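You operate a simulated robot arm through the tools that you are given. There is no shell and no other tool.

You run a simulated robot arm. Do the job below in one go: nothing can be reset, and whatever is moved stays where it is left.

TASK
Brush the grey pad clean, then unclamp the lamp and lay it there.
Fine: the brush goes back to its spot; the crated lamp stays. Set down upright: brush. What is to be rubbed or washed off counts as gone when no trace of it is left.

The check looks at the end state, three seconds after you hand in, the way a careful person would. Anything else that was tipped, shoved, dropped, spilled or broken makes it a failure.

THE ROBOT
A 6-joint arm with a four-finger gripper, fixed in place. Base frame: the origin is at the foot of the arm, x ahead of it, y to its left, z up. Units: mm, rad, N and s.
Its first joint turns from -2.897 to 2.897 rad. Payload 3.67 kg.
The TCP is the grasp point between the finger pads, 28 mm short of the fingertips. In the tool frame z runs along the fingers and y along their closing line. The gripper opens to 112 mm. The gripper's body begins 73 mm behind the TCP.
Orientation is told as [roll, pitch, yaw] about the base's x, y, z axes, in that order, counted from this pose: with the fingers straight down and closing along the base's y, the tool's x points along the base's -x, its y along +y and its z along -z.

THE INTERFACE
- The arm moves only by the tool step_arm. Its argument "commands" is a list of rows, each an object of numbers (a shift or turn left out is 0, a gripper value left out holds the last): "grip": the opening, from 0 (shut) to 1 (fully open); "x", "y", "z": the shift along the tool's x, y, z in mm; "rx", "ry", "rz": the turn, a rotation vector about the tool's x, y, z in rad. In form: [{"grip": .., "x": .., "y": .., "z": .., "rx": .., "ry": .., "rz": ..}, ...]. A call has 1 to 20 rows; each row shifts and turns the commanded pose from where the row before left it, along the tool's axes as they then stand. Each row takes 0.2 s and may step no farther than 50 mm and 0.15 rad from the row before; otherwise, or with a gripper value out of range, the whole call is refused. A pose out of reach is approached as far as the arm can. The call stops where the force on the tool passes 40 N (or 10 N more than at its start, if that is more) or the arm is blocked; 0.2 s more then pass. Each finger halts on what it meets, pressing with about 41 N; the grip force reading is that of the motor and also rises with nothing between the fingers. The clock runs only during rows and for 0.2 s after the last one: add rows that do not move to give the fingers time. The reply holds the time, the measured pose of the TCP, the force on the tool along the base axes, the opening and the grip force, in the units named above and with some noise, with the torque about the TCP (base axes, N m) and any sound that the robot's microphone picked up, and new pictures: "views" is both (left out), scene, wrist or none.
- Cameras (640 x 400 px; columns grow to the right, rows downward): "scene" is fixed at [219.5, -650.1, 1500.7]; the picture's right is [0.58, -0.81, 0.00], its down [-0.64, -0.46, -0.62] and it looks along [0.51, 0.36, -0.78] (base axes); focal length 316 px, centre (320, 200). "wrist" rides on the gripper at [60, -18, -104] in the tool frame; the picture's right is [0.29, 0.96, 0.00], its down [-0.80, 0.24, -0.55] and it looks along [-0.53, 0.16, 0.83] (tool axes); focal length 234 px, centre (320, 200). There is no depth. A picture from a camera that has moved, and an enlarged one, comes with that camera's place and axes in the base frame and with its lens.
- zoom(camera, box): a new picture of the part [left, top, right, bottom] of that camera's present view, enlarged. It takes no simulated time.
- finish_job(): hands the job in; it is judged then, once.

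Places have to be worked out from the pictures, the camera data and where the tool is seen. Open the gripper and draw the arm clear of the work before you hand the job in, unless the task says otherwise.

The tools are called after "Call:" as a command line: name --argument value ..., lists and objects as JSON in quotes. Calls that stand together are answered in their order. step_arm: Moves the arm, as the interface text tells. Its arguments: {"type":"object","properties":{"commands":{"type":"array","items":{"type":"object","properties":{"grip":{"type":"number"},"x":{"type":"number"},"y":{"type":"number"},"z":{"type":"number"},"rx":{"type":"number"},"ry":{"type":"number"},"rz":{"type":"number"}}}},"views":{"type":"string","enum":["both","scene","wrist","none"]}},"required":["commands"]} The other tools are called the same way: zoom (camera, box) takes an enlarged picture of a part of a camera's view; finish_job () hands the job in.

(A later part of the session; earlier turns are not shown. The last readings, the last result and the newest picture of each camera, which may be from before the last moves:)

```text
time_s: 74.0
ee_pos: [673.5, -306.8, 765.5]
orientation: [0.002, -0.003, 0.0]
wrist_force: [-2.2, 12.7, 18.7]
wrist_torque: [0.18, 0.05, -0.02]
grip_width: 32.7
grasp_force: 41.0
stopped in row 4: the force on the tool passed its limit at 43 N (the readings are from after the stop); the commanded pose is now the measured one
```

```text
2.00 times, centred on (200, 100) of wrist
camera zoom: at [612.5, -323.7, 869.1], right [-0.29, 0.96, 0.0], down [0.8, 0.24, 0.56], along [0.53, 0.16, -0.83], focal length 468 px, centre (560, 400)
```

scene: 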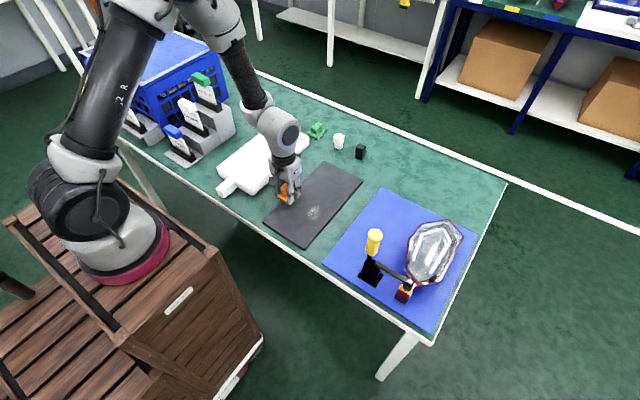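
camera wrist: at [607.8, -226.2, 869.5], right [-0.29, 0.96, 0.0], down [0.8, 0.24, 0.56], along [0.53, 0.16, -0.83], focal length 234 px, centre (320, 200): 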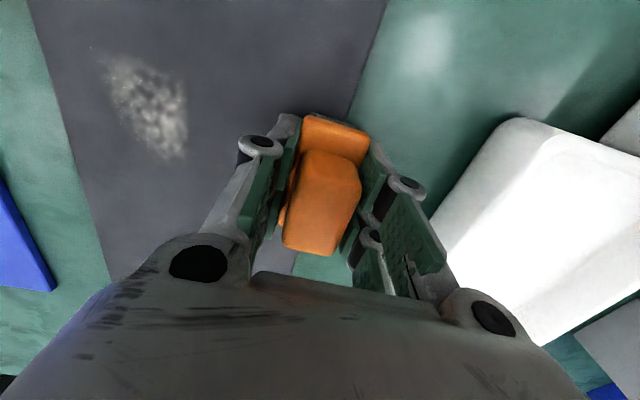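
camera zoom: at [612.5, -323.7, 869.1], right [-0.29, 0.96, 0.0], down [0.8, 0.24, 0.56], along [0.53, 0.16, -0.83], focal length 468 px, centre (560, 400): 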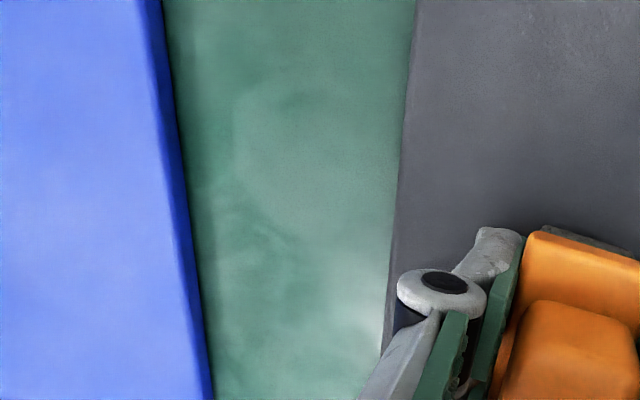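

Pressure spiked and stopped the stroke mid-way. I'll ease up 0.4 mm and finish the stroke to −342 and back.

Call:
step_arm --commands '[{"z": -0.4}, {"y": -7}, {"y": -7}, {"y": -7}, {"y": -7}, {"y": -7}, {"y": 7}, {"y": 7}, {"y": 7}, {"y": 7}, {"y": 7}, {"y": 7}, {"y": 7}, {}]' --views "none"

Call:
step_arm --commands '[{"z": -5}, {"z": -20}, {"y": 30, "z": -20}, {"y": 30}, {"y": 30}, {}]'

Call:
zoom --camera "scene" --box '[255, 150, 375, 255]'

Call:
zoom --camera "wrist" --box '[50, 0, 350, 200]'

```text
time_s: 76.4
ee_pos: [674.0, -308.9, 764.7]
orientation: [0.0, -0.006, 0.001]
wrist_force: [-5.2, -7.8, 11.4]
wrist_torque: [-0.09, 0.21, 0.08]
grip_width: 32.4
grasp_force: 40.5
stopped in row 11: the force on the tool passed its limit at 41 N (the readings are from after the stop); the commanded pose is now the measured one
```

```text
time_s: 77.8
ee_pos: [673.5, -217.7, 809.4]
orientation: [0.001, -0.002, 0.001]
wrist_force: [0.1, 0.5, -0.4]
wrist_torque: [0.0, 0.0, 0.02]
grip_width: 32.6
grasp_force: 41.3
camera wrist: at [613.7, -237.1, 913.6], right [-0.29, 0.96, 0.0], down [0.8, 0.24, 0.56], along [0.53, 0.16, -0.83], focal length 234 px, centre (320, 200)
```

scene: 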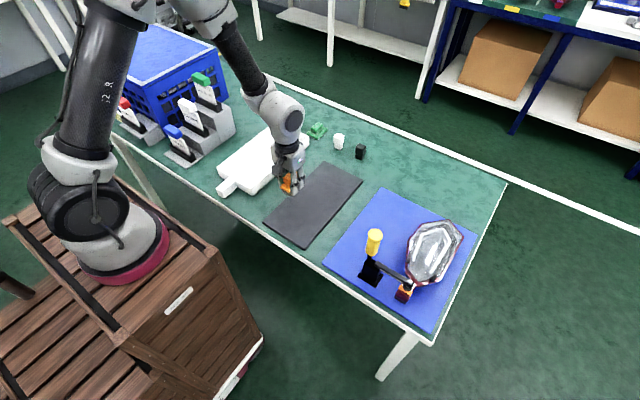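
wrist: 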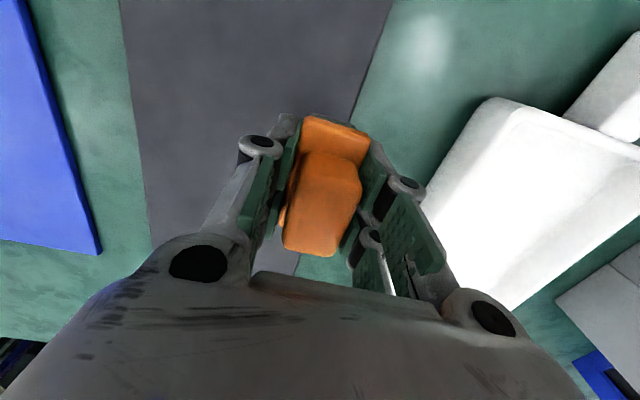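

```text
3.81 times, centred on (315, 202) of scene
camera zoom: at [219.5, -650.1, 1500.7], right [0.58, -0.81, 0.0], down [-0.64, -0.46, -0.62], along [0.51, 0.36, -0.78], focal length 1205 px, centre (339, 190)
```

zoom: 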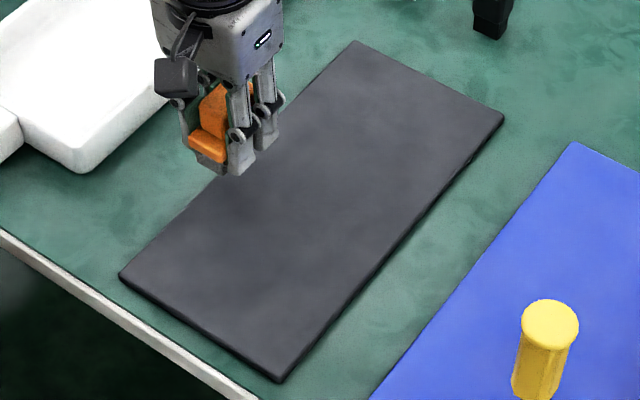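

```text
2.00 times, centred on (200, 100) of wrist
camera zoom: at [613.7, -237.1, 913.6], right [-0.29, 0.96, 0.0], down [0.8, 0.24, 0.56], along [0.53, 0.16, -0.83], focal length 468 px, centre (560, 400)
```

zoom: 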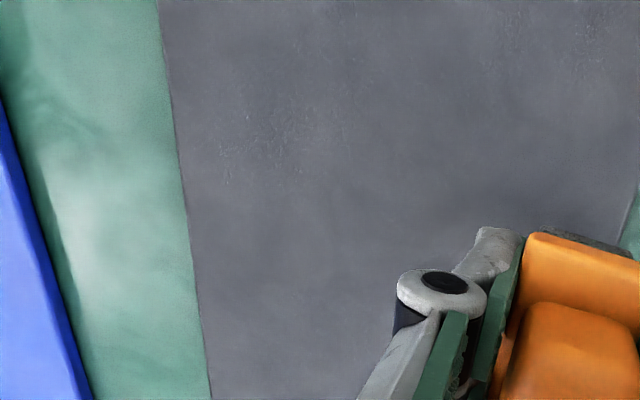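

The pad looks clean in the scene view. I'll zoom tighter on where the residue was to check for faint traces.

Call:
zoom --camera "wrist" --box '[130, 0, 290, 110]'

Call:
zoom --camera "scene" --box '[285, 180, 345, 230]'

```text
3.64 times, centred on (210, 55) of wrist
camera zoom: at [613.7, -237.1, 913.6], right [-0.29, 0.96, 0.0], down [0.8, 0.24, 0.56], along [0.53, 0.16, -0.83], focal length 852 px, centre (720, 727)
```

zoom: 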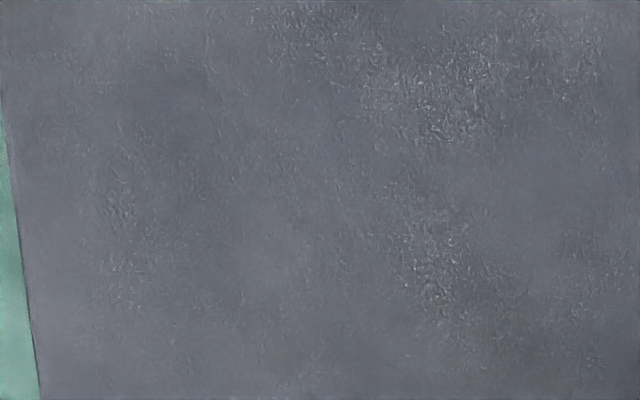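

```text
8.00 times, centred on (315, 205) of scene
camera zoom: at [219.5, -650.1, 1500.7], right [0.58, -0.81, 0.0], down [-0.64, -0.46, -0.62], along [0.51, 0.36, -0.78], focal length 2530 px, centre (360, 160)
```

zoom: 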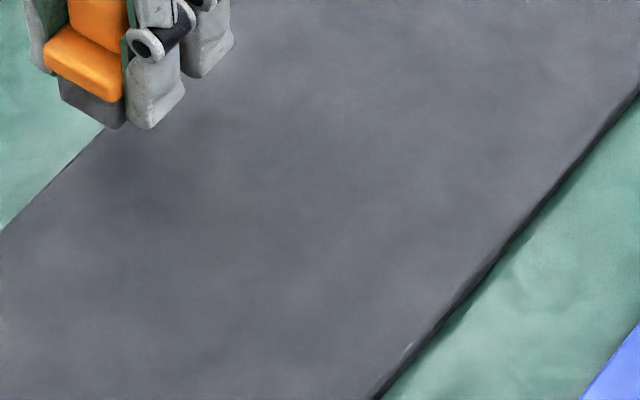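

There's only faint pad texture now. To be thorough I'll make extra light passes covering the whole former patch, starting at x≈655.

Call:
step_arm --commands '[{"x": 18, "z": 20}, {"z": 18}, {"z": 3}, {"z": 1}, {}]' --views "none"

Call:
step_arm --commands '[{"z": 0.7}, {"z": 0.5}, {}]' --views "none"

```text
time_s: 79.0
ee_pos: [655.9, -217.2, 767.1]
orientation: [-0.001, -0.005, -0.001]
wrist_force: [0.1, 0.2, -0.6]
wrist_torque: [0.0, -0.01, -0.01]
grip_width: 32.5
grasp_force: 40.9
```

```text
time_s: 79.8
ee_pos: [656.1, -217.7, 765.8]
orientation: [-0.001, -0.004, -0.001]
wrist_force: [1.1, 0.4, 0.0]
wrist_torque: [0.03, -0.01, 0.01]
grip_width: 32.7
grasp_force: 41.2
```

Call:
step_arm --commands '[{"z": 0.5}, {}]' --views "none"

Call:
step_arm --commands '[{"z": 0.4}, {}]' --views "none"

```text
time_s: 80.4
ee_pos: [656.6, -216.7, 765.2]
orientation: [0.0, -0.003, 0.0]
wrist_force: [-0.3, 1.0, -0.2]
wrist_torque: [0.01, 0.02, -0.01]
grip_width: 32.4
grasp_force: 40.7
```

```text
time_s: 81.0
ee_pos: [656.0, -217.3, 765.3]
orientation: [0.0, -0.004, 0.0]
wrist_force: [-0.1, 0.2, -0.2]
wrist_torque: [-0.01, 0.01, 0.0]
grip_width: 32.4
grasp_force: 40.8
```

Call:
step_arm --commands '[{"z": 0.5}, {}]' --views "none"

Call:
step_arm --commands '[{"z": 0.4}, {}]' --views "none"

```text
time_s: 81.6
ee_pos: [655.2, -217.4, 764.8]
orientation: [0.001, -0.006, 0.0]
wrist_force: [-0.3, 2.3, 6.3]
wrist_torque: [0.13, 0.04, -0.02]
grip_width: 32.7
grasp_force: 41.2
```

```text
time_s: 82.2
ee_pos: [654.8, -218.3, 763.6]
orientation: [0.0, -0.006, 0.0]
wrist_force: [-0.7, -0.8, 23.3]
wrist_torque: [0.03, 0.21, 0.04]
grip_width: 32.5
grasp_force: 40.7
```

Backing off 0.25 mm to moderate pressure, then stroking along y and back.

Call:
step_arm --commands '[{"z": -0.3}, {"y": -8}, {"y": -8}, {"y": -8}, {"y": -8}, {"y": -8}, {"y": -8}, {"y": -8}, {"y": -8}, {"y": -8}, {"y": -8}, {"y": -8}, {"y": -8}, {"y": -8}, {"y": -8}, {"y": -8}, {}]' --views "none"

Call:
step_arm --commands '[{"y": 8}, {"y": 8}, {"y": 8}, {"y": 8}, {"y": 8}, {"y": 8}, {"y": 8}, {"y": 8}, {"y": 8}, {"y": 8}, {"y": 8}, {"y": 8}, {"y": 8}, {"y": 8}, {"y": 8}, {}]' --views "none"

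```text
time_s: 85.8
ee_pos: [654.8, -337.8, 763.1]
orientation: [0.0, -0.004, 0.001]
wrist_force: [-1.3, 13.6, 19.7]
wrist_torque: [0.29, -0.02, 0.03]
grip_width: 32.1
grasp_force: 40.8
```

```text
time_s: 89.2
ee_pos: [655.9, -217.9, 763.0]
orientation: [0.0, -0.004, 0.0]
wrist_force: [0.0, -0.1, 0.2]
wrist_torque: [-0.02, -0.06, -0.04]
grip_width: 32.3
grasp_force: 41.0
```

Force has dropped to zero at the end, so the brush may have shifted in the grip. I'll check visually.

Call:
step_arm --commands '[{"z": -5}, {"z": -10}, {}]'

Call:
zoom --camera "scene" --box '[260, 165, 320, 215]'

Call:
zoom --camera "wrist" --box '[230, 90, 420, 270]'

```text
time_s: 90.0
ee_pos: [655.8, -218.0, 779.8]
orientation: [0.002, -0.004, -0.001]
wrist_force: [-1.3, 0.3, -0.4]
wrist_torque: [-0.03, 0.0, 0.01]
grip_width: 32.4
grasp_force: 40.6
camera wrist: at [594.8, -235.8, 883.9], right [-0.29, 0.96, 0.0], down [0.79, 0.24, 0.56], along [0.53, 0.16, -0.83], focal length 234 px, centre (320, 200)
```

scene: 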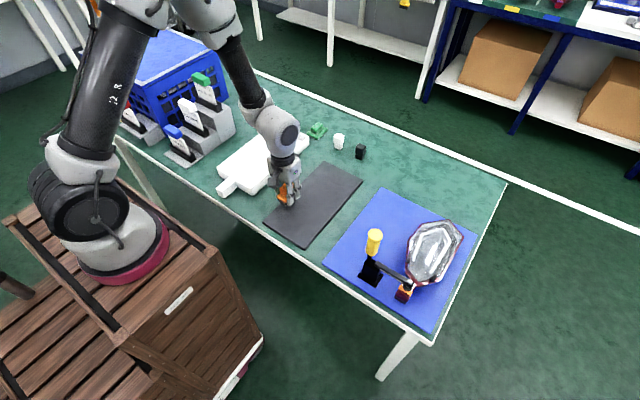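
wrist: 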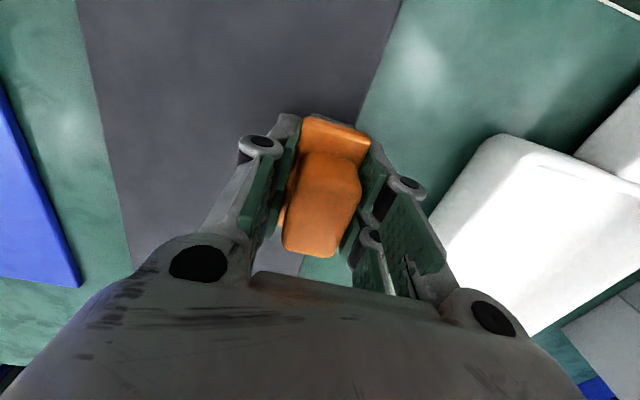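

```text
8.00 times, centred on (290, 190) of scene
camera zoom: at [219.5, -650.1, 1500.7], right [0.58, -0.81, 0.0], down [-0.64, -0.46, -0.62], along [0.51, 0.36, -0.78], focal length 2530 px, centre (560, 280)
```

zoom: 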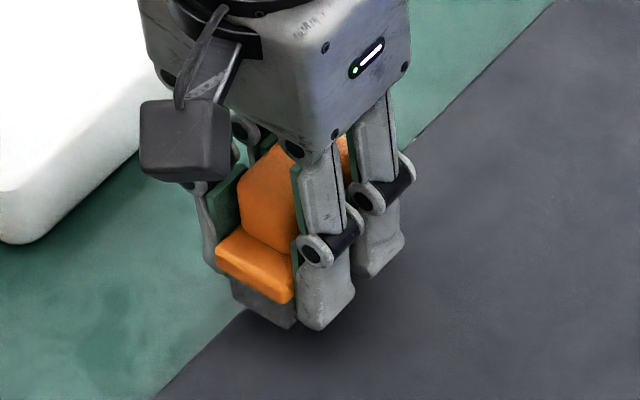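

```text
2.22 times, centred on (325, 180) of wrist
camera zoom: at [594.8, -235.8, 883.9], right [-0.29, 0.96, 0.0], down [0.79, 0.24, 0.56], along [0.53, 0.16, -0.83], focal length 520 px, centre (309, 244)
```

zoom: 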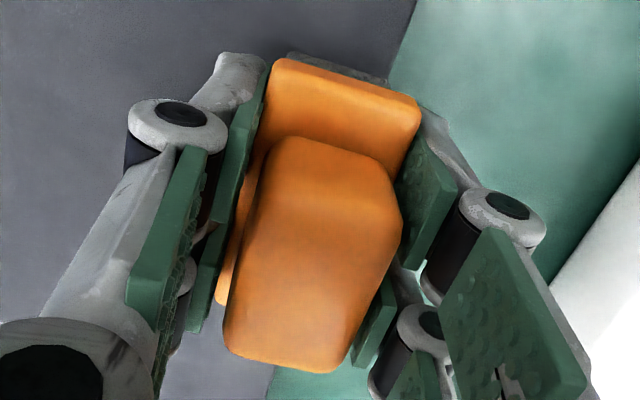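

The brush has only slid up a few millimetres in the grip and is still square. One more light pass over the far band (x≈715) for completeness.

Call:
step_arm --commands '[{"x": -30}, {"x": -30}, {"z": 10}, {"z": 4}, {"z": 1}, {"z": 0.8}, {}]' --views "none"

Call:
step_arm --commands '[{"z": 0.5}, {}]' --views "none"

Call:
step_arm --commands '[{"z": 0.4}, {}]' --views "none"

```text
time_s: 91.6
ee_pos: [715.6, -219.1, 764.1]
orientation: [0.001, -0.003, -0.002]
wrist_force: [-2.3, 0.8, 7.1]
wrist_torque: [0.05, 0.02, 0.0]
grip_width: 32.5
grasp_force: 41.2
```

```text
time_s: 92.2
ee_pos: [714.3, -219.0, 763.9]
orientation: [-0.001, -0.006, 0.001]
wrist_force: [-3.6, 0.9, 20.9]
wrist_torque: [-0.01, 0.22, 0.01]
grip_width: 32.4
grasp_force: 41.0
```

```text
time_s: 92.8
ee_pos: [715.4, -218.9, 763.0]
orientation: [-0.001, -0.007, -0.001]
wrist_force: [-3.2, -0.2, 28.5]
wrist_torque: [-0.03, 0.21, 0.02]
grip_width: 32.3
grasp_force: 41.2
```

That's too firm; I'll back off 0.7 mm and stroke both ways.

Call:
step_arm --commands '[{"z": -0.7}, {"y": -8}, {"y": -8}, {"y": -8}, {"y": -8}, {"y": -8}, {"y": -8}, {"y": -8}, {"y": -8}, {"y": -8}, {"y": -8}, {"y": -8}, {"y": -8}, {"y": -8}, {"y": -8}, {}]' --views "none"

Call:
step_arm --commands '[{"y": 8}, {"y": 8}, {"y": 8}, {"y": 8}, {"y": 8}, {"y": 8}, {"y": 8}, {"y": 8}, {"y": 8}, {"y": 8}, {"y": 8}, {"y": 8}, {"y": 8}, {"y": 8}, {}]' --views "none"

```text
time_s: 96.2
ee_pos: [715.1, -331.0, 763.7]
orientation: [0.0, -0.005, 0.0]
wrist_force: [2.8, 19.7, 32.4]
wrist_torque: [0.47, 0.07, -0.05]
grip_width: 32.4
grasp_force: 41.0
```

```text
time_s: 99.4
ee_pos: [715.3, -218.6, 763.1]
orientation: [0.001, -0.003, -0.003]
wrist_force: [-0.8, 0.3, 1.1]
wrist_torque: [0.01, -0.04, 0.0]
grip_width: 32.3
grasp_force: 40.5
```

Brushing is done. Now I'll lift and carry the brush back over its original spot (centre ≈ (978, 39.4)), stopping above it.

Call:
step_arm --commands '[{"z": -10}, {"z": -25}, {"z": -30}, {"z": -25, "ry": 0.0035}, {"x": -29, "y": 28.6}, {"x": -29, "y": 28.6}, {"x": -29, "y": 28.6}, {"x": -29, "y": 28.6}, {"x": -29, "y": 28.6}, {"x": -29, "y": 28.6}, {"x": -29, "y": 28.6}, {"x": -29, "y": 28.6}, {"x": -29, "y": 28.6}, {}, {}]'

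Call:
zoom --camera "scene" --box '[255, 150, 375, 255]'

Call:
zoom --camera "wrist" --box '[230, 90, 420, 270]'

```text
time_s: 102.6
ee_pos: [977.0, 40.2, 854.3]
orientation: [-0.001, 0.0, 0.0]
wrist_force: [0.6, -0.5, -1.4]
wrist_torque: [0.0, -0.03, 0.0]
grip_width: 32.7
grasp_force: 40.9
camera wrist: at [916.2, 21.5, 958.4], right [-0.29, 0.96, 0.0], down [0.8, 0.24, 0.55], along [0.53, 0.16, -0.83], focal length 234 px, centre (320, 200)
```

scene: 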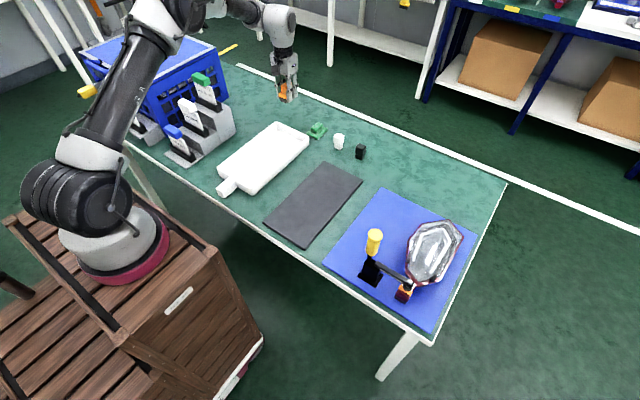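
wrist: 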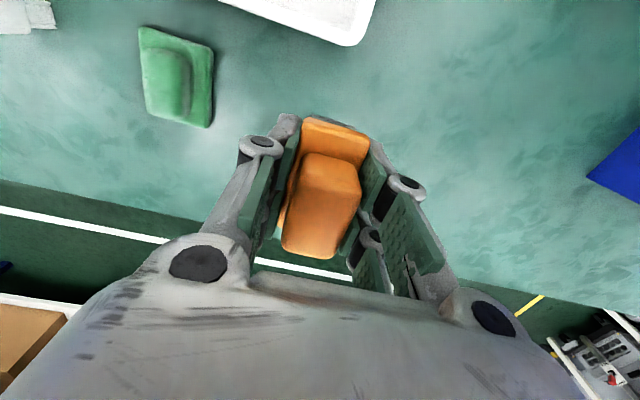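

```text
3.81 times, centred on (315, 202) of scene
camera zoom: at [219.5, -650.1, 1500.7], right [0.58, -0.81, 0.0], down [-0.64, -0.46, -0.62], along [0.51, 0.36, -0.78], focal length 1205 px, centre (339, 190)
```

zoom: 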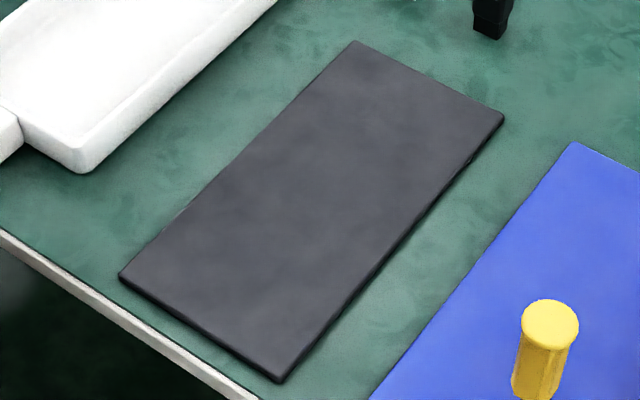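

```text
2.22 times, centred on (325, 180) of wrist
camera zoom: at [916.2, 21.5, 958.4], right [-0.29, 0.96, 0.0], down [0.8, 0.24, 0.55], along [0.53, 0.16, -0.83], focal length 520 px, centre (309, 244)
```

zoom: 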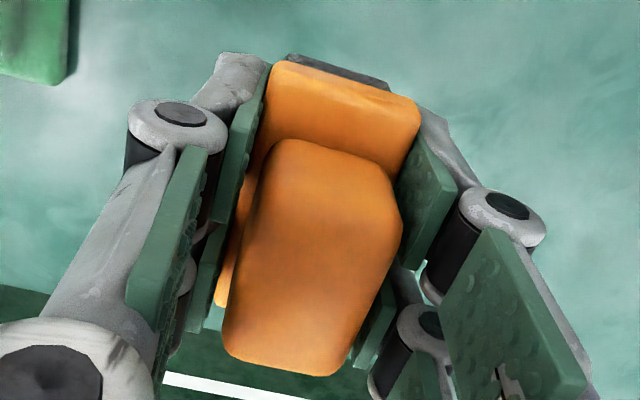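

The pad is spotless, and the held brush's plate lines up with its original footprint (x 944, y 23–54). Lowering toward the table.

Call:
step_arm --commands '[{"z": 30}, {"z": 30}, {"z": 20}, {"z": 8}, {"z": 2}, {}]' --views "none"

Call:
step_arm --commands '[{"z": 1}, {"z": 1}, {}]' --views "none"

```text
time_s: 104.0
ee_pos: [975.7, 38.5, 763.7]
orientation: [-0.001, 0.0, 0.0]
wrist_force: [0.9, 0.2, 0.3]
wrist_torque: [0.0, -0.03, -0.01]
grip_width: 32.3
grasp_force: 40.8
```

```text
time_s: 104.8
ee_pos: [974.3, 38.8, 760.8]
orientation: [-0.001, 0.0, 0.0]
wrist_force: [0.4, -0.1, 0.2]
wrist_torque: [-0.02, -0.02, -0.04]
grip_width: 32.5
grasp_force: 40.9
```

Call:
step_arm --commands '[{"z": 1}, {}]' --views "none"

Call:
step_arm --commands '[{"z": 1}, {}]' --views "wrist"

```text
time_s: 105.4
ee_pos: [977.0, 39.3, 761.6]
orientation: [0.001, 0.001, -0.001]
wrist_force: [0.1, 0.6, -0.9]
wrist_torque: [-0.03, 0.02, -0.02]
grip_width: 32.5
grasp_force: 41.6
```

```text
time_s: 106.0
ee_pos: [976.3, 38.6, 760.4]
orientation: [0.0, 0.0, 0.0]
wrist_force: [0.2, 0.1, 0.4]
wrist_torque: [0.02, -0.04, 0.01]
grip_width: 32.5
grasp_force: 40.0
camera wrist: at [916.3, 20.7, 864.3], right [-0.29, 0.96, 0.0], down [0.8, 0.24, 0.55], along [0.53, 0.16, -0.83], focal length 234 px, centre (320, 200)
```

wrist: 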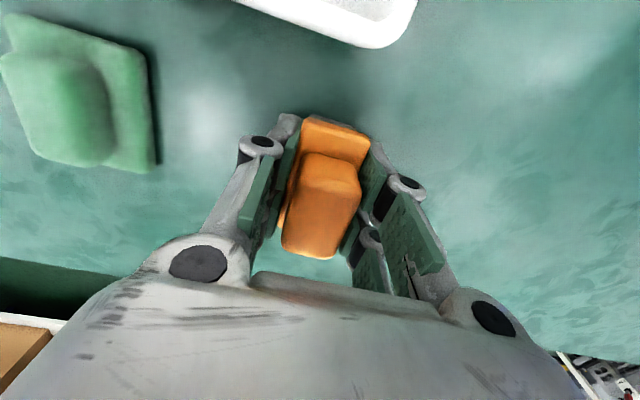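

Call:
step_arm --commands '[{"z": 1}, {}]' --views "none"

Call:
step_arm --commands '[{"z": 0.7}, {}]' --views "none"

```text
time_s: 106.6
ee_pos: [976.8, 38.5, 759.2]
orientation: [0.002, 0.001, 0.0]
wrist_force: [0.8, 0.7, -0.1]
wrist_torque: [0.0, 0.01, 0.03]
grip_width: 32.4
grasp_force: 41.0
```

```text
time_s: 107.2
ee_pos: [976.7, 39.1, 757.3]
orientation: [0.0, 0.001, 0.0]
wrist_force: [-0.8, -0.8, 0.0]
wrist_torque: [0.01, -0.01, 0.02]
grip_width: 32.1
grasp_force: 41.0
```

Call:
step_arm --commands '[{"z": 0.7}, {}]' --views "none"

Call:
step_arm --commands '[{"z": 0.7}, {}]' --views "none"

Call:
zoom --camera "scene" --box '[265, 85, 315, 130]'

```text
time_s: 107.8
ee_pos: [975.3, 38.5, 756.7]
orientation: [0.0, 0.0, 0.0]
wrist_force: [0.6, -0.3, -1.5]
wrist_torque: [-0.02, 0.02, 0.01]
grip_width: 32.6
grasp_force: 41.3
```

```text
time_s: 108.4
ee_pos: [976.0, 39.0, 755.7]
orientation: [0.0, 0.0, -0.001]
wrist_force: [-0.2, 0.9, -0.6]
wrist_torque: [0.01, -0.03, -0.04]
grip_width: 32.3
grasp_force: 41.4
```

```text
8.89 times, centred on (290, 108) of scene
camera zoom: at [219.5, -650.1, 1500.7], right [0.58, -0.81, 0.0], down [-0.64, -0.46, -0.62], along [0.51, 0.36, -0.78], focal length 2811 px, centre (587, 1022)
```

zoom: 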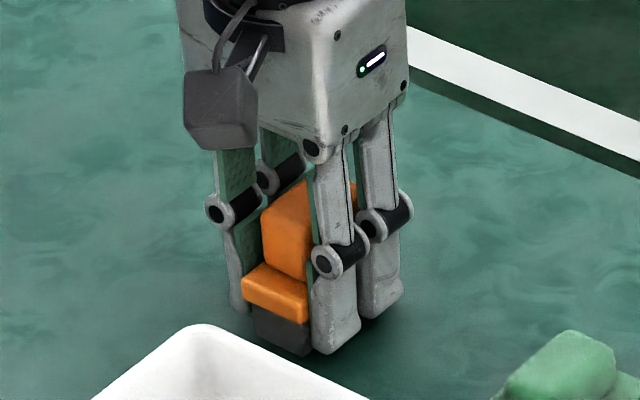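

Tips and bristles are both close to the table. Continuing in 0.5–0.7 mm steps until contact.

Call:
step_arm --commands '[{"z": 0.7}, {}]' --views "none"

Call:
step_arm --commands '[{"z": 0.6}, {}]' --views "none"

```text
time_s: 109.0
ee_pos: [976.3, 39.8, 755.9]
orientation: [-0.001, 0.0, -0.001]
wrist_force: [0.4, -0.7, 0.0]
wrist_torque: [-0.05, -0.01, 0.01]
grip_width: 32.3
grasp_force: 41.4
```

```text
time_s: 109.6
ee_pos: [977.0, 39.7, 754.4]
orientation: [0.001, -0.001, 0.0]
wrist_force: [-1.0, -0.1, -0.6]
wrist_torque: [0.04, -0.05, 0.02]
grip_width: 32.5
grasp_force: 41.3
```

Call:
step_arm --commands '[{"z": 0.6}, {}]' --views "none"

Call:
step_arm --commands '[{"z": 0.6}, {}]' --views "wrist"

```text
time_s: 110.2
ee_pos: [976.8, 40.4, 754.6]
orientation: [0.001, -0.002, -0.001]
wrist_force: [0.3, 0.9, -0.5]
wrist_torque: [0.02, -0.04, -0.03]
grip_width: 32.5
grasp_force: 41.7
```

```text
time_s: 110.8
ee_pos: [976.8, 39.3, 754.5]
orientation: [0.0, -0.001, -0.001]
wrist_force: [-0.4, -0.1, -0.3]
wrist_torque: [-0.02, -0.01, -0.05]
grip_width: 32.5
grasp_force: 40.3
camera wrist: at [916.6, 21.0, 859.1], right [-0.29, 0.96, 0.0], down [0.8, 0.24, 0.55], along [0.53, 0.16, -0.83], focal length 234 px, centre (320, 200)
```

wrist: 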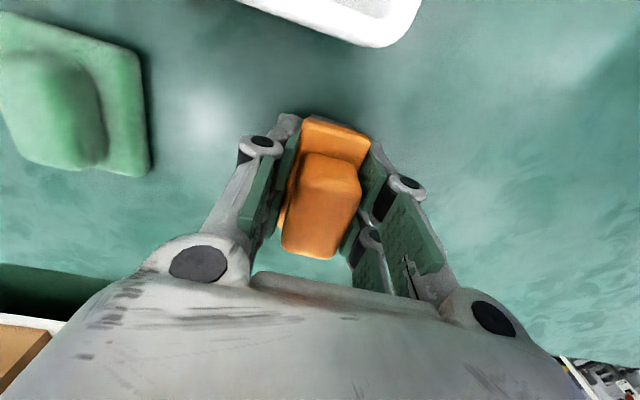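

Call:
step_arm --commands '[{"z": 0.6}, {}]' --views "none"

Call:
step_arm --commands '[{"z": 0.6}, {}]' --views "none"

Call:
step_arm --commands '[{"z": 0.6}, {}]' --views "none"

```text
time_s: 111.4
ee_pos: [976.8, 39.4, 754.2]
orientation: [-0.001, 0.0, 0.0]
wrist_force: [-0.3, -0.1, 0.1]
wrist_torque: [-0.02, 0.04, -0.02]
grip_width: 32.2
grasp_force: 40.8
```

```text
time_s: 112.0
ee_pos: [975.8, 38.3, 753.3]
orientation: [0.001, -0.002, 0.0]
wrist_force: [-0.1, 0.2, 1.2]
wrist_torque: [0.01, -0.06, 0.01]
grip_width: 32.3
grasp_force: 41.2
```

```text
time_s: 112.6
ee_pos: [977.3, 38.9, 753.0]
orientation: [0.0, -0.001, -0.001]
wrist_force: [-2.1, -0.1, 7.2]
wrist_torque: [-0.01, -0.19, -0.01]
grip_width: 32.7
grasp_force: 41.8
```

Contact (≈7 N) at TCP z≈753. Releasing slowly.

Call:
step_arm --commands '[{"grip": 0.33}, {"grip": 0.4}, {"grip": 0.6}, {"grip": 0.9}, {}]'

Call:
zoom --camera "scene" --box '[265, 85, 315, 130]'

Call:
zoom --camera "wrist" --box '[230, 90, 420, 270]'

```text
time_s: 113.8
ee_pos: [976.7, 39.7, 752.1]
orientation: [-0.001, 0.001, 0.0]
wrist_force: [-0.4, 1.1, -0.1]
wrist_torque: [0.02, 0.0, -0.02]
grip_width: 101.1
grasp_force: 0.2
camera wrist: at [916.5, 20.8, 857.3], right [-0.29, 0.96, 0.0], down [0.8, 0.24, 0.55], along [0.53, 0.16, -0.83], focal length 234 px, centre (320, 200)
```

scene: 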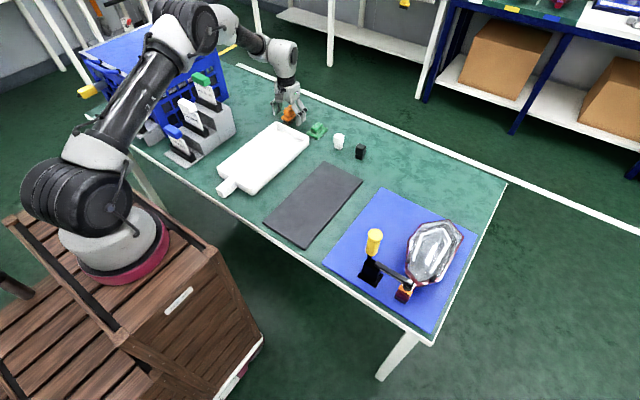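
wrist: 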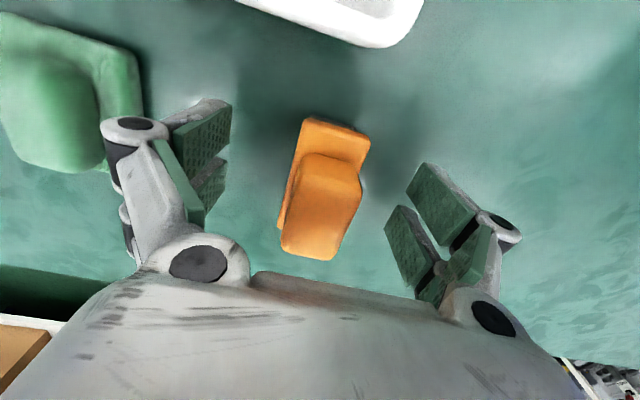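

```text
8.89 times, centred on (290, 108) of scene
camera zoom: at [219.5, -650.1, 1500.7], right [0.58, -0.81, 0.0], down [-0.64, -0.46, -0.62], along [0.51, 0.36, -0.78], focal length 2811 px, centre (587, 1022)
```

zoom: 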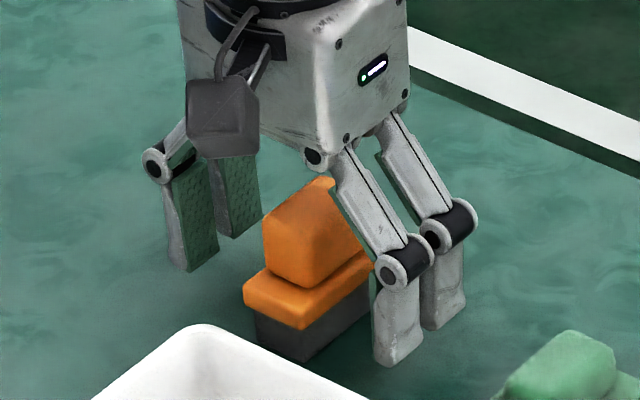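

```text
2.22 times, centred on (325, 180) of wrist
camera zoom: at [916.5, 20.8, 857.3], right [-0.29, 0.96, 0.0], down [0.8, 0.24, 0.55], along [0.53, 0.16, -0.83], focal length 520 px, centre (309, 244)
```

zoom: 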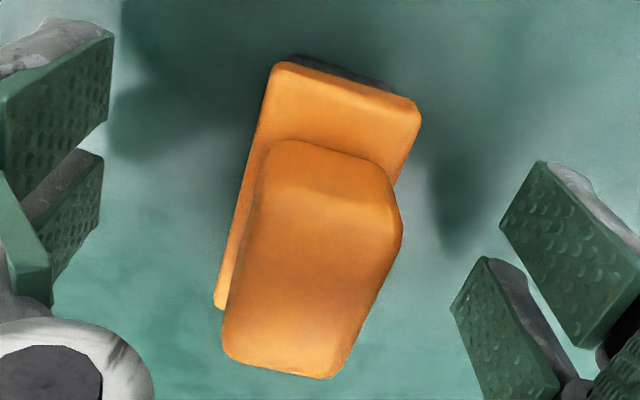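

The brush is upright on its spot. I'll rise straight up and travel at height to above the clamp and lamp for a close look.

Call:
step_arm --commands '[{"z": -10}, {"z": -30}, {"z": -50}, {"z": -50}, {"z": -50}, {"z": -50}, {}]' --views "wrist"

Call:
step_arm --commands '[{"x": 25, "y": -40}, {"x": 25, "y": -40}, {"x": 25, "y": -40}, {"x": 25, "y": -40}, {"x": 25, "y": -40}, {"x": 25, "y": -40}, {"x": 25, "y": -40}, {"x": 25, "y": -40}, {"x": 25, "y": -40}, {"x": 25, "y": -40}, {"x": 25, "y": -40}, {"x": 25, "y": -40}, {"x": 25, "y": -40}, {"x": 25, "y": -40}, {}, {}]'

```text
time_s: 115.4
ee_pos: [975.5, 42.0, 992.1]
orientation: [-0.001, 0.001, 0.001]
wrist_force: [-0.1, 0.0, 0.5]
wrist_torque: [0.01, 0.01, -0.04]
grip_width: 100.7
grasp_force: 0.0
camera wrist: at [914.8, 22.8, 1095.7], right [-0.29, 0.96, 0.0], down [0.8, 0.24, 0.55], along [0.53, 0.16, -0.83], focal length 234 px, centre (320, 200)
```

wrist: 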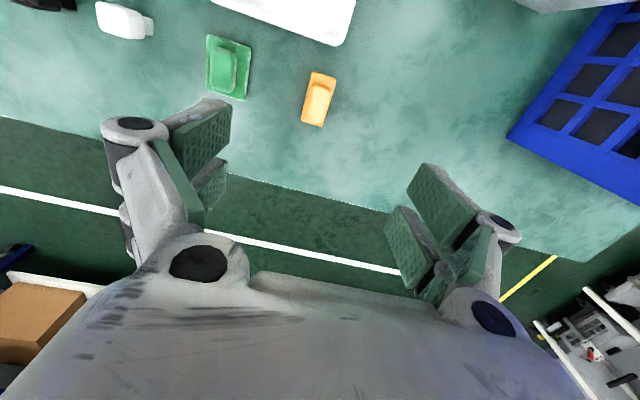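

```text
time_s: 118.8
ee_pos: [625.4, -523.6, 991.1]
orientation: [0.002, 0.002, 0.001]
wrist_force: [-0.9, 0.3, -0.8]
wrist_torque: [0.01, -0.01, -0.01]
grip_width: 100.8
grasp_force: 0.1
camera wrist: at [565.8, -542.3, 1095.8], right [-0.29, 0.96, 0.0], down [0.8, 0.24, 0.55], along [0.53, 0.16, -0.83], focal length 234 px, centre (320, 200)
```

scene: 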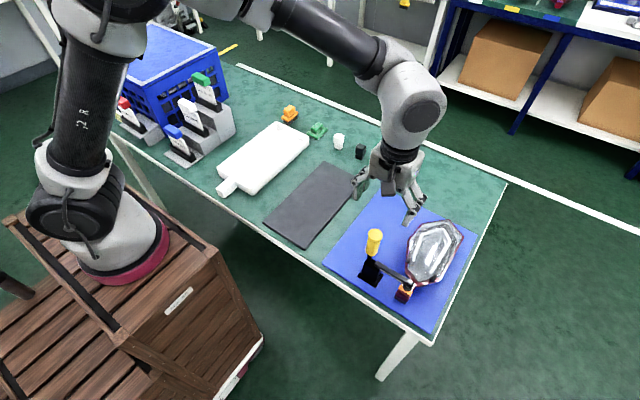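
wrist: 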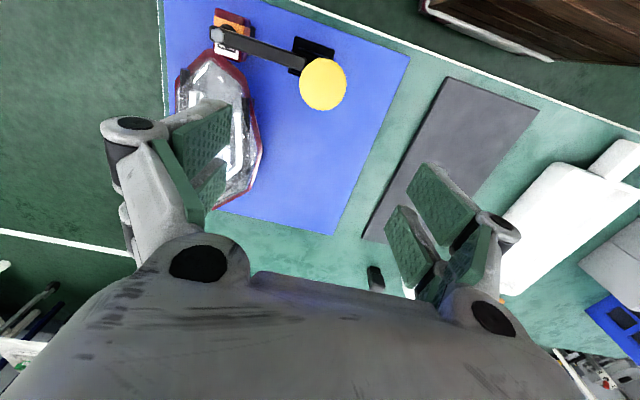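

Call:
zoom --camera "wrist" --box '[150, 0, 410, 240]'

Call:
zoom --camera "scene" --box '[345, 210, 475, 310]'

```text
1.67 times, centred on (280, 120) of wrist
camera zoom: at [565.8, -542.3, 1095.8], right [-0.29, 0.96, 0.0], down [0.8, 0.24, 0.55], along [0.53, 0.16, -0.83], focal length 390 px, centre (387, 333)
```

zoom: 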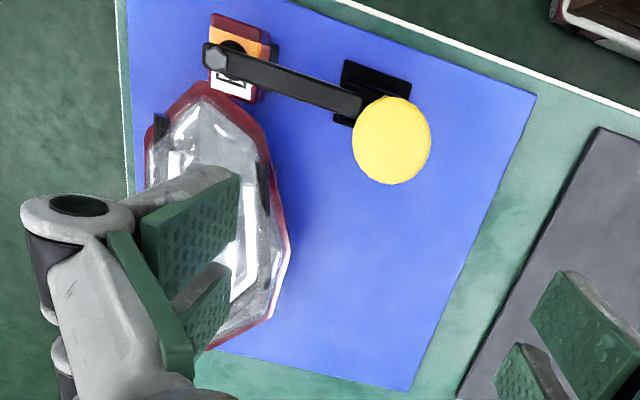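

```text
4.00 times, centred on (410, 260) of scene
camera zoom: at [219.5, -650.1, 1500.7], right [0.58, -0.81, 0.0], down [-0.64, -0.46, -0.62], along [0.51, 0.36, -0.78], focal length 1265 px, centre (-40, -40)
```

zoom: 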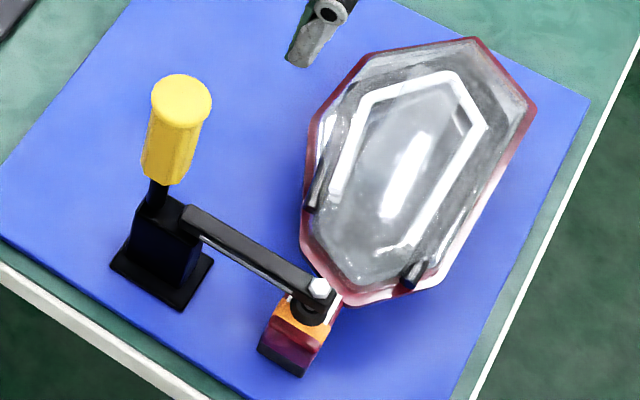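

The clamp lever's handle stands vertical at about (588, −535, z 832–918). Its bar runs toward −y at z≈810 and presses the lamp's tab near (587, −641). I'll move above the lamp itself to measure it.

Call:
step_arm --commands '[{"x": -32, "y": -39}, {"x": -32, "y": -39}, {"x": -31, "y": -39}, {}, {}]' --views "wrist"

Call:
zoom --camera "wrist" --box '[200, 0, 420, 220]'

```text
refused: row 1 steps farther than a row can; nothing moved
```

```text
1.82 times, centred on (310, 110) of wrist
camera zoom: at [565.8, -542.3, 1095.8], right [-0.29, 0.96, 0.0], down [0.8, 0.24, 0.55], along [0.53, 0.16, -0.83], focal length 426 px, centre (338, 364)
```

zoom: 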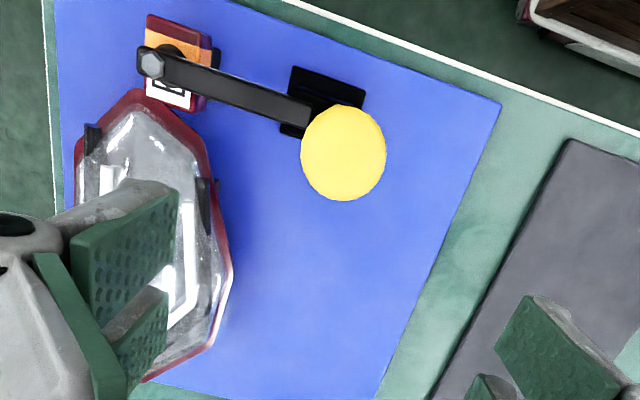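

Steps were too long; I'll redo the move with shorter rows.

Call:
step_arm --commands '[{"x": -24, "y": -29}, {"x": -24, "y": -29}, {"x": -24, "y": -29}, {"x": -23, "y": -29}, {}, {}]' --views "wrist"

Call:
zoom --camera "wrist" --box '[200, 0, 420, 220]'

```text
time_s: 120.2
ee_pos: [719.8, -635.7, 990.8]
orientation: [0.001, 0.0, -0.001]
wrist_force: [0.3, -0.4, 0.1]
wrist_torque: [0.01, -0.01, 0.0]
grip_width: 100.8
grasp_force: 0.0
camera wrist: at [659.6, -654.9, 1096.3], right [-0.29, 0.96, 0.0], down [0.8, 0.24, 0.55], along [0.53, 0.16, -0.83], focal length 234 px, centre (320, 200)
```

wrist: 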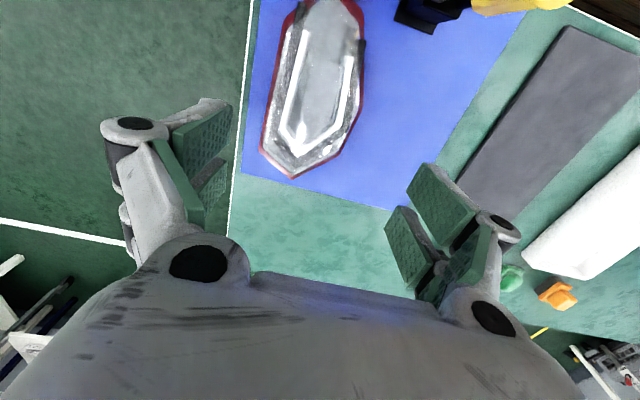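

```text
1.82 times, centred on (310, 110) of wrist
camera zoom: at [659.6, -654.9, 1096.3], right [-0.29, 0.96, 0.0], down [0.8, 0.24, 0.55], along [0.53, 0.16, -0.83], focal length 426 px, centre (338, 364)
```

zoom: 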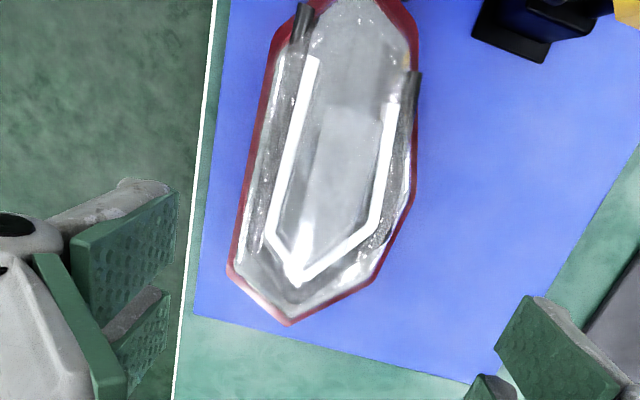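

Triangulation puts the lamp's red rim at z≈800, spanning about x 604–824, y −699…−583, which is too wide to grip across the middle. I need a side view of its profile, so I'll yaw and tilt the wrist to look at it from the +y side.

Call:
step_arm --commands '[{"grip": 1, "x": -20, "y": 40}, {"x": -20, "y": 40}, {"y": 40, "z": 15}, {"y": 36, "z": 15}, {"rz": 0.1428}, {"rz": 0.1428}, {"rz": 0.1428}, {"rz": 0.1428}, {"rz": 0.1428}, {"rz": 0.1428}, {"rz": 0.1428}, {"rz": 0.1428}, {"rz": 0.1428}, {"rz": 0.1428}, {"rz": 0.1428}, {}]' --views "none"

Call:
step_arm --commands '[{"ry": -0.131}, {"ry": -0.131}, {"ry": -0.131}, {"ry": -0.131}, {}, {}]'

```text
time_s: 123.6
ee_pos: [761.0, -482.2, 961.7]
orientation: [-0.001, 0.0, -1.573]
wrist_force: [-0.1, -0.9, -0.2]
wrist_torque: [-0.02, -0.02, 0.01]
grip_width: 112.1
grasp_force: 0.0
```

```text
time_s: 125.0
ee_pos: [761.3, -479.7, 962.4]
orientation: [0.002, -0.523, -1.57]
wrist_force: [0.1, -0.1, -0.6]
wrist_torque: [0.0, -0.02, -0.02]
grip_width: 111.8
grasp_force: 0.0
camera wrist: at [742.8, -377.0, 1022.5], right [0.96, 0.25, -0.14], down [0.24, -0.41, 0.88], along [0.16, -0.88, -0.46], focal length 234 px, centre (320, 200)
```

scene: 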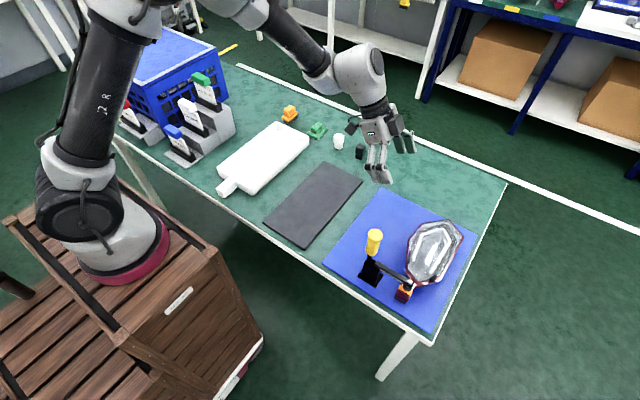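
wrist: 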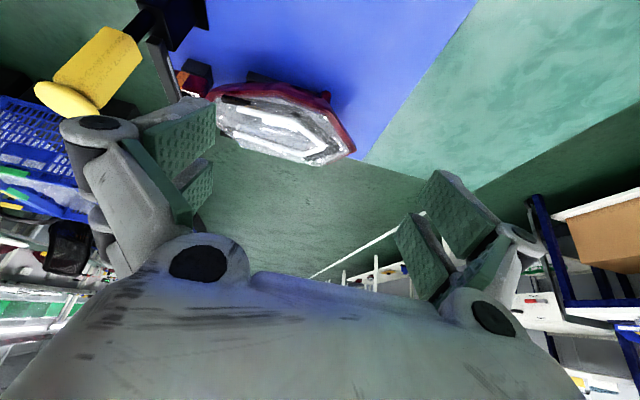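

I have a side-on (upside-down) view of the lamp. Zooming in on it.

Call:
zoom --camera "wrist" --box '[140, 40, 380, 190]'

```text
2.67 times, centred on (260, 115) of wrist
camera zoom: at [742.8, -377.0, 1022.5], right [0.96, 0.25, -0.14], down [0.24, -0.41, 0.88], along [0.16, -0.88, -0.46], focal length 624 px, centre (480, 427)
```

zoom: 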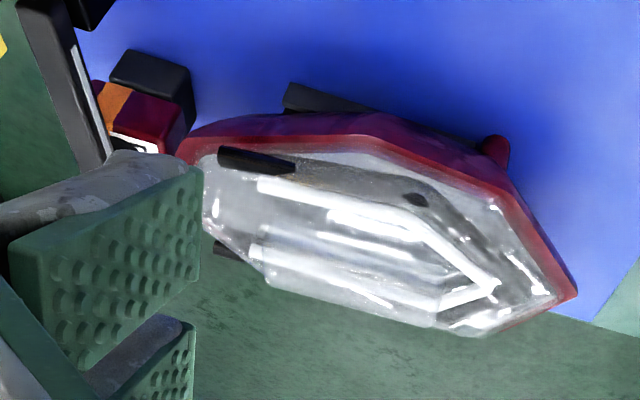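

The lamp has a red housing and clear lens, resting on black supports. I'll lower and shift for a more horizontal side view.

Call:
step_arm --commands '[{"x": 16.7, "y": -20, "z": 28.9}, {"x": 16.7, "y": -20, "z": 28.9}, {"x": 16.7, "y": -20, "z": 28.9}, {}, {}]'

Call:
zoom --camera "wrist" --box '[180, 20, 420, 200]'

```text
time_s: 126.2
ee_pos: [702.8, -481.4, 861.5]
orientation: [0.0, -0.525, -1.569]
wrist_force: [0.6, 0.1, 0.6]
wrist_torque: [-0.01, 0.0, -0.03]
grip_width: 112.1
grasp_force: 0.0
camera wrist: at [684.6, -376.8, 921.8], right [0.96, 0.25, -0.14], down [0.24, -0.41, 0.88], along [0.16, -0.88, -0.46], focal length 234 px, centre (320, 200)
```

scene: 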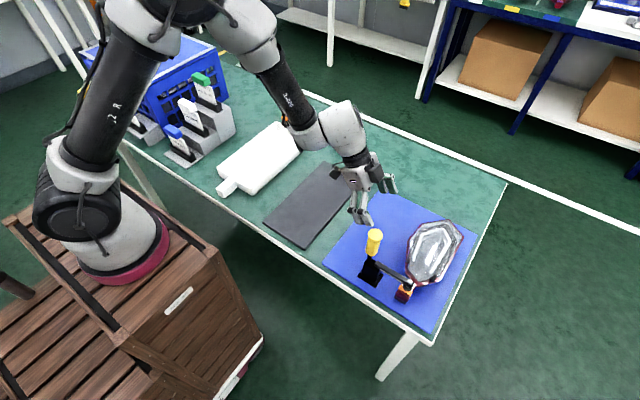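
wrist: 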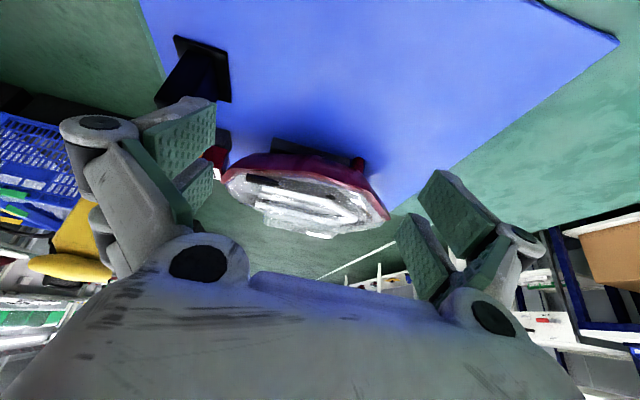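

```text
2.22 times, centred on (300, 110) of wrist
camera zoom: at [684.6, -376.8, 921.8], right [0.96, 0.25, -0.14], down [0.24, -0.41, 0.88], along [0.16, -0.88, -0.46], focal length 520 px, centre (364, 400)
```

zoom: 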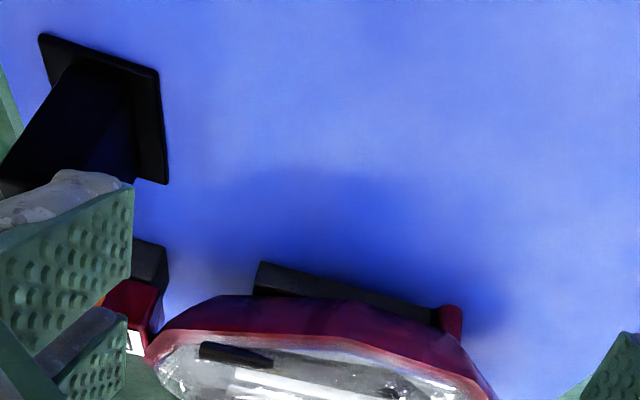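

Call:
zoom --camera "wrist" --box '[195, 110, 405, 250]'

```text
2.86 times, centred on (300, 180) of wrist
camera zoom: at [684.6, -376.8, 921.8], right [0.96, 0.25, -0.14], down [0.24, -0.41, 0.88], along [0.16, -0.88, -0.46], focal length 669 px, centre (377, 257)
```

zoom: 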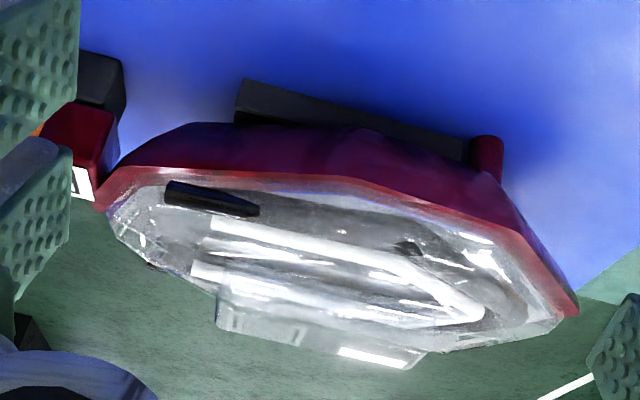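

There's a clear raised block on top of the lens, with its top at z≈833 and x≈711 near the lamp's centre — probably the intended grip. I'll zoom on it from the scene camera.

Call:
zoom --camera "scene" --box '[398, 212, 470, 292]'

Call:
zoom --camera "wrist" --box '[210, 150, 400, 250]'

```text
5.00 times, centred on (434, 252) of scene
camera zoom: at [219.5, -650.1, 1500.7], right [0.58, -0.81, 0.0], down [-0.64, -0.46, -0.62], along [0.51, 0.36, -0.78], focal length 1581 px, centre (-250, -60)
```

zoom: 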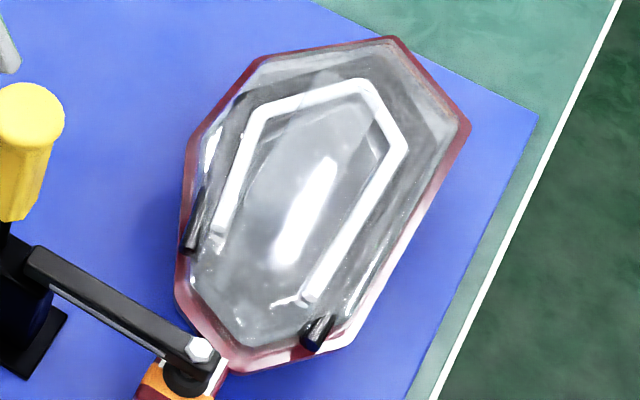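

```text
3.37 times, centred on (305, 200) of wrist
camera zoom: at [684.6, -376.8, 921.8], right [0.96, 0.25, -0.14], down [0.24, -0.41, 0.88], along [0.16, -0.88, -0.46], focal length 789 px, centre (370, 200)
```

zoom: 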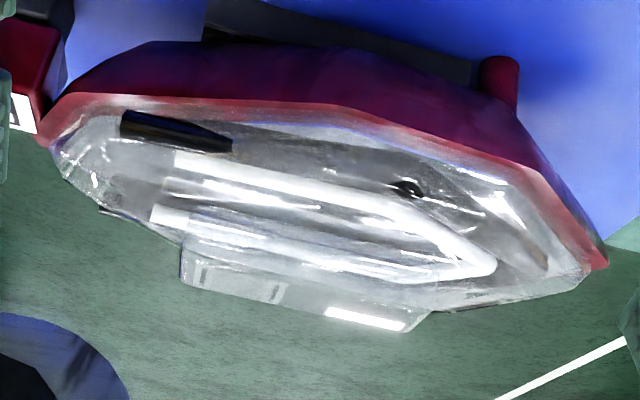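

The clear block on top of the lens runs along x and sits near the lamp's centre, so it should be a good handle. First I'll open the clamp: back up, return the tool to vertical with yaw 0, and close the fingers to use them as a pusher.

Call:
step_arm --commands '[{"x": -20, "z": -34.6}, {"x": -20, "z": -34.6}, {"x": -20, "z": -34.6}, {"ry": 0.131}, {"ry": 0.131}, {"ry": 0.131}, {"ry": 0.131}, {"grip": 0}, {}]' --views "none"

Call:
step_arm --commands '[{"rz": -0.1428}, {"rz": -0.1428}, {"rz": -0.1428}, {"rz": -0.1428}, {"rz": -0.1428}, {"rz": -0.1428}, {"rz": -0.1428}, {"rz": -0.1428}, {"rz": -0.1428}, {"rz": -0.1428}, {"rz": -0.1428}, {}, {}]' --views "none"

```text
time_s: 128.2
ee_pos: [701.9, -480.8, 982.2]
orientation: [0.001, 0.002, -1.572]
wrist_force: [0.3, -0.2, 0.6]
wrist_torque: [0.02, 0.0, 0.0]
grip_width: 0.0
grasp_force: 6.3
```

```text
time_s: 131.0
ee_pos: [701.0, -481.2, 982.3]
orientation: [0.0, 0.0, 0.001]
wrist_force: [0.4, 0.5, 0.2]
wrist_torque: [0.01, 0.0, -0.03]
grip_width: 0.2
grasp_force: 36.2
```

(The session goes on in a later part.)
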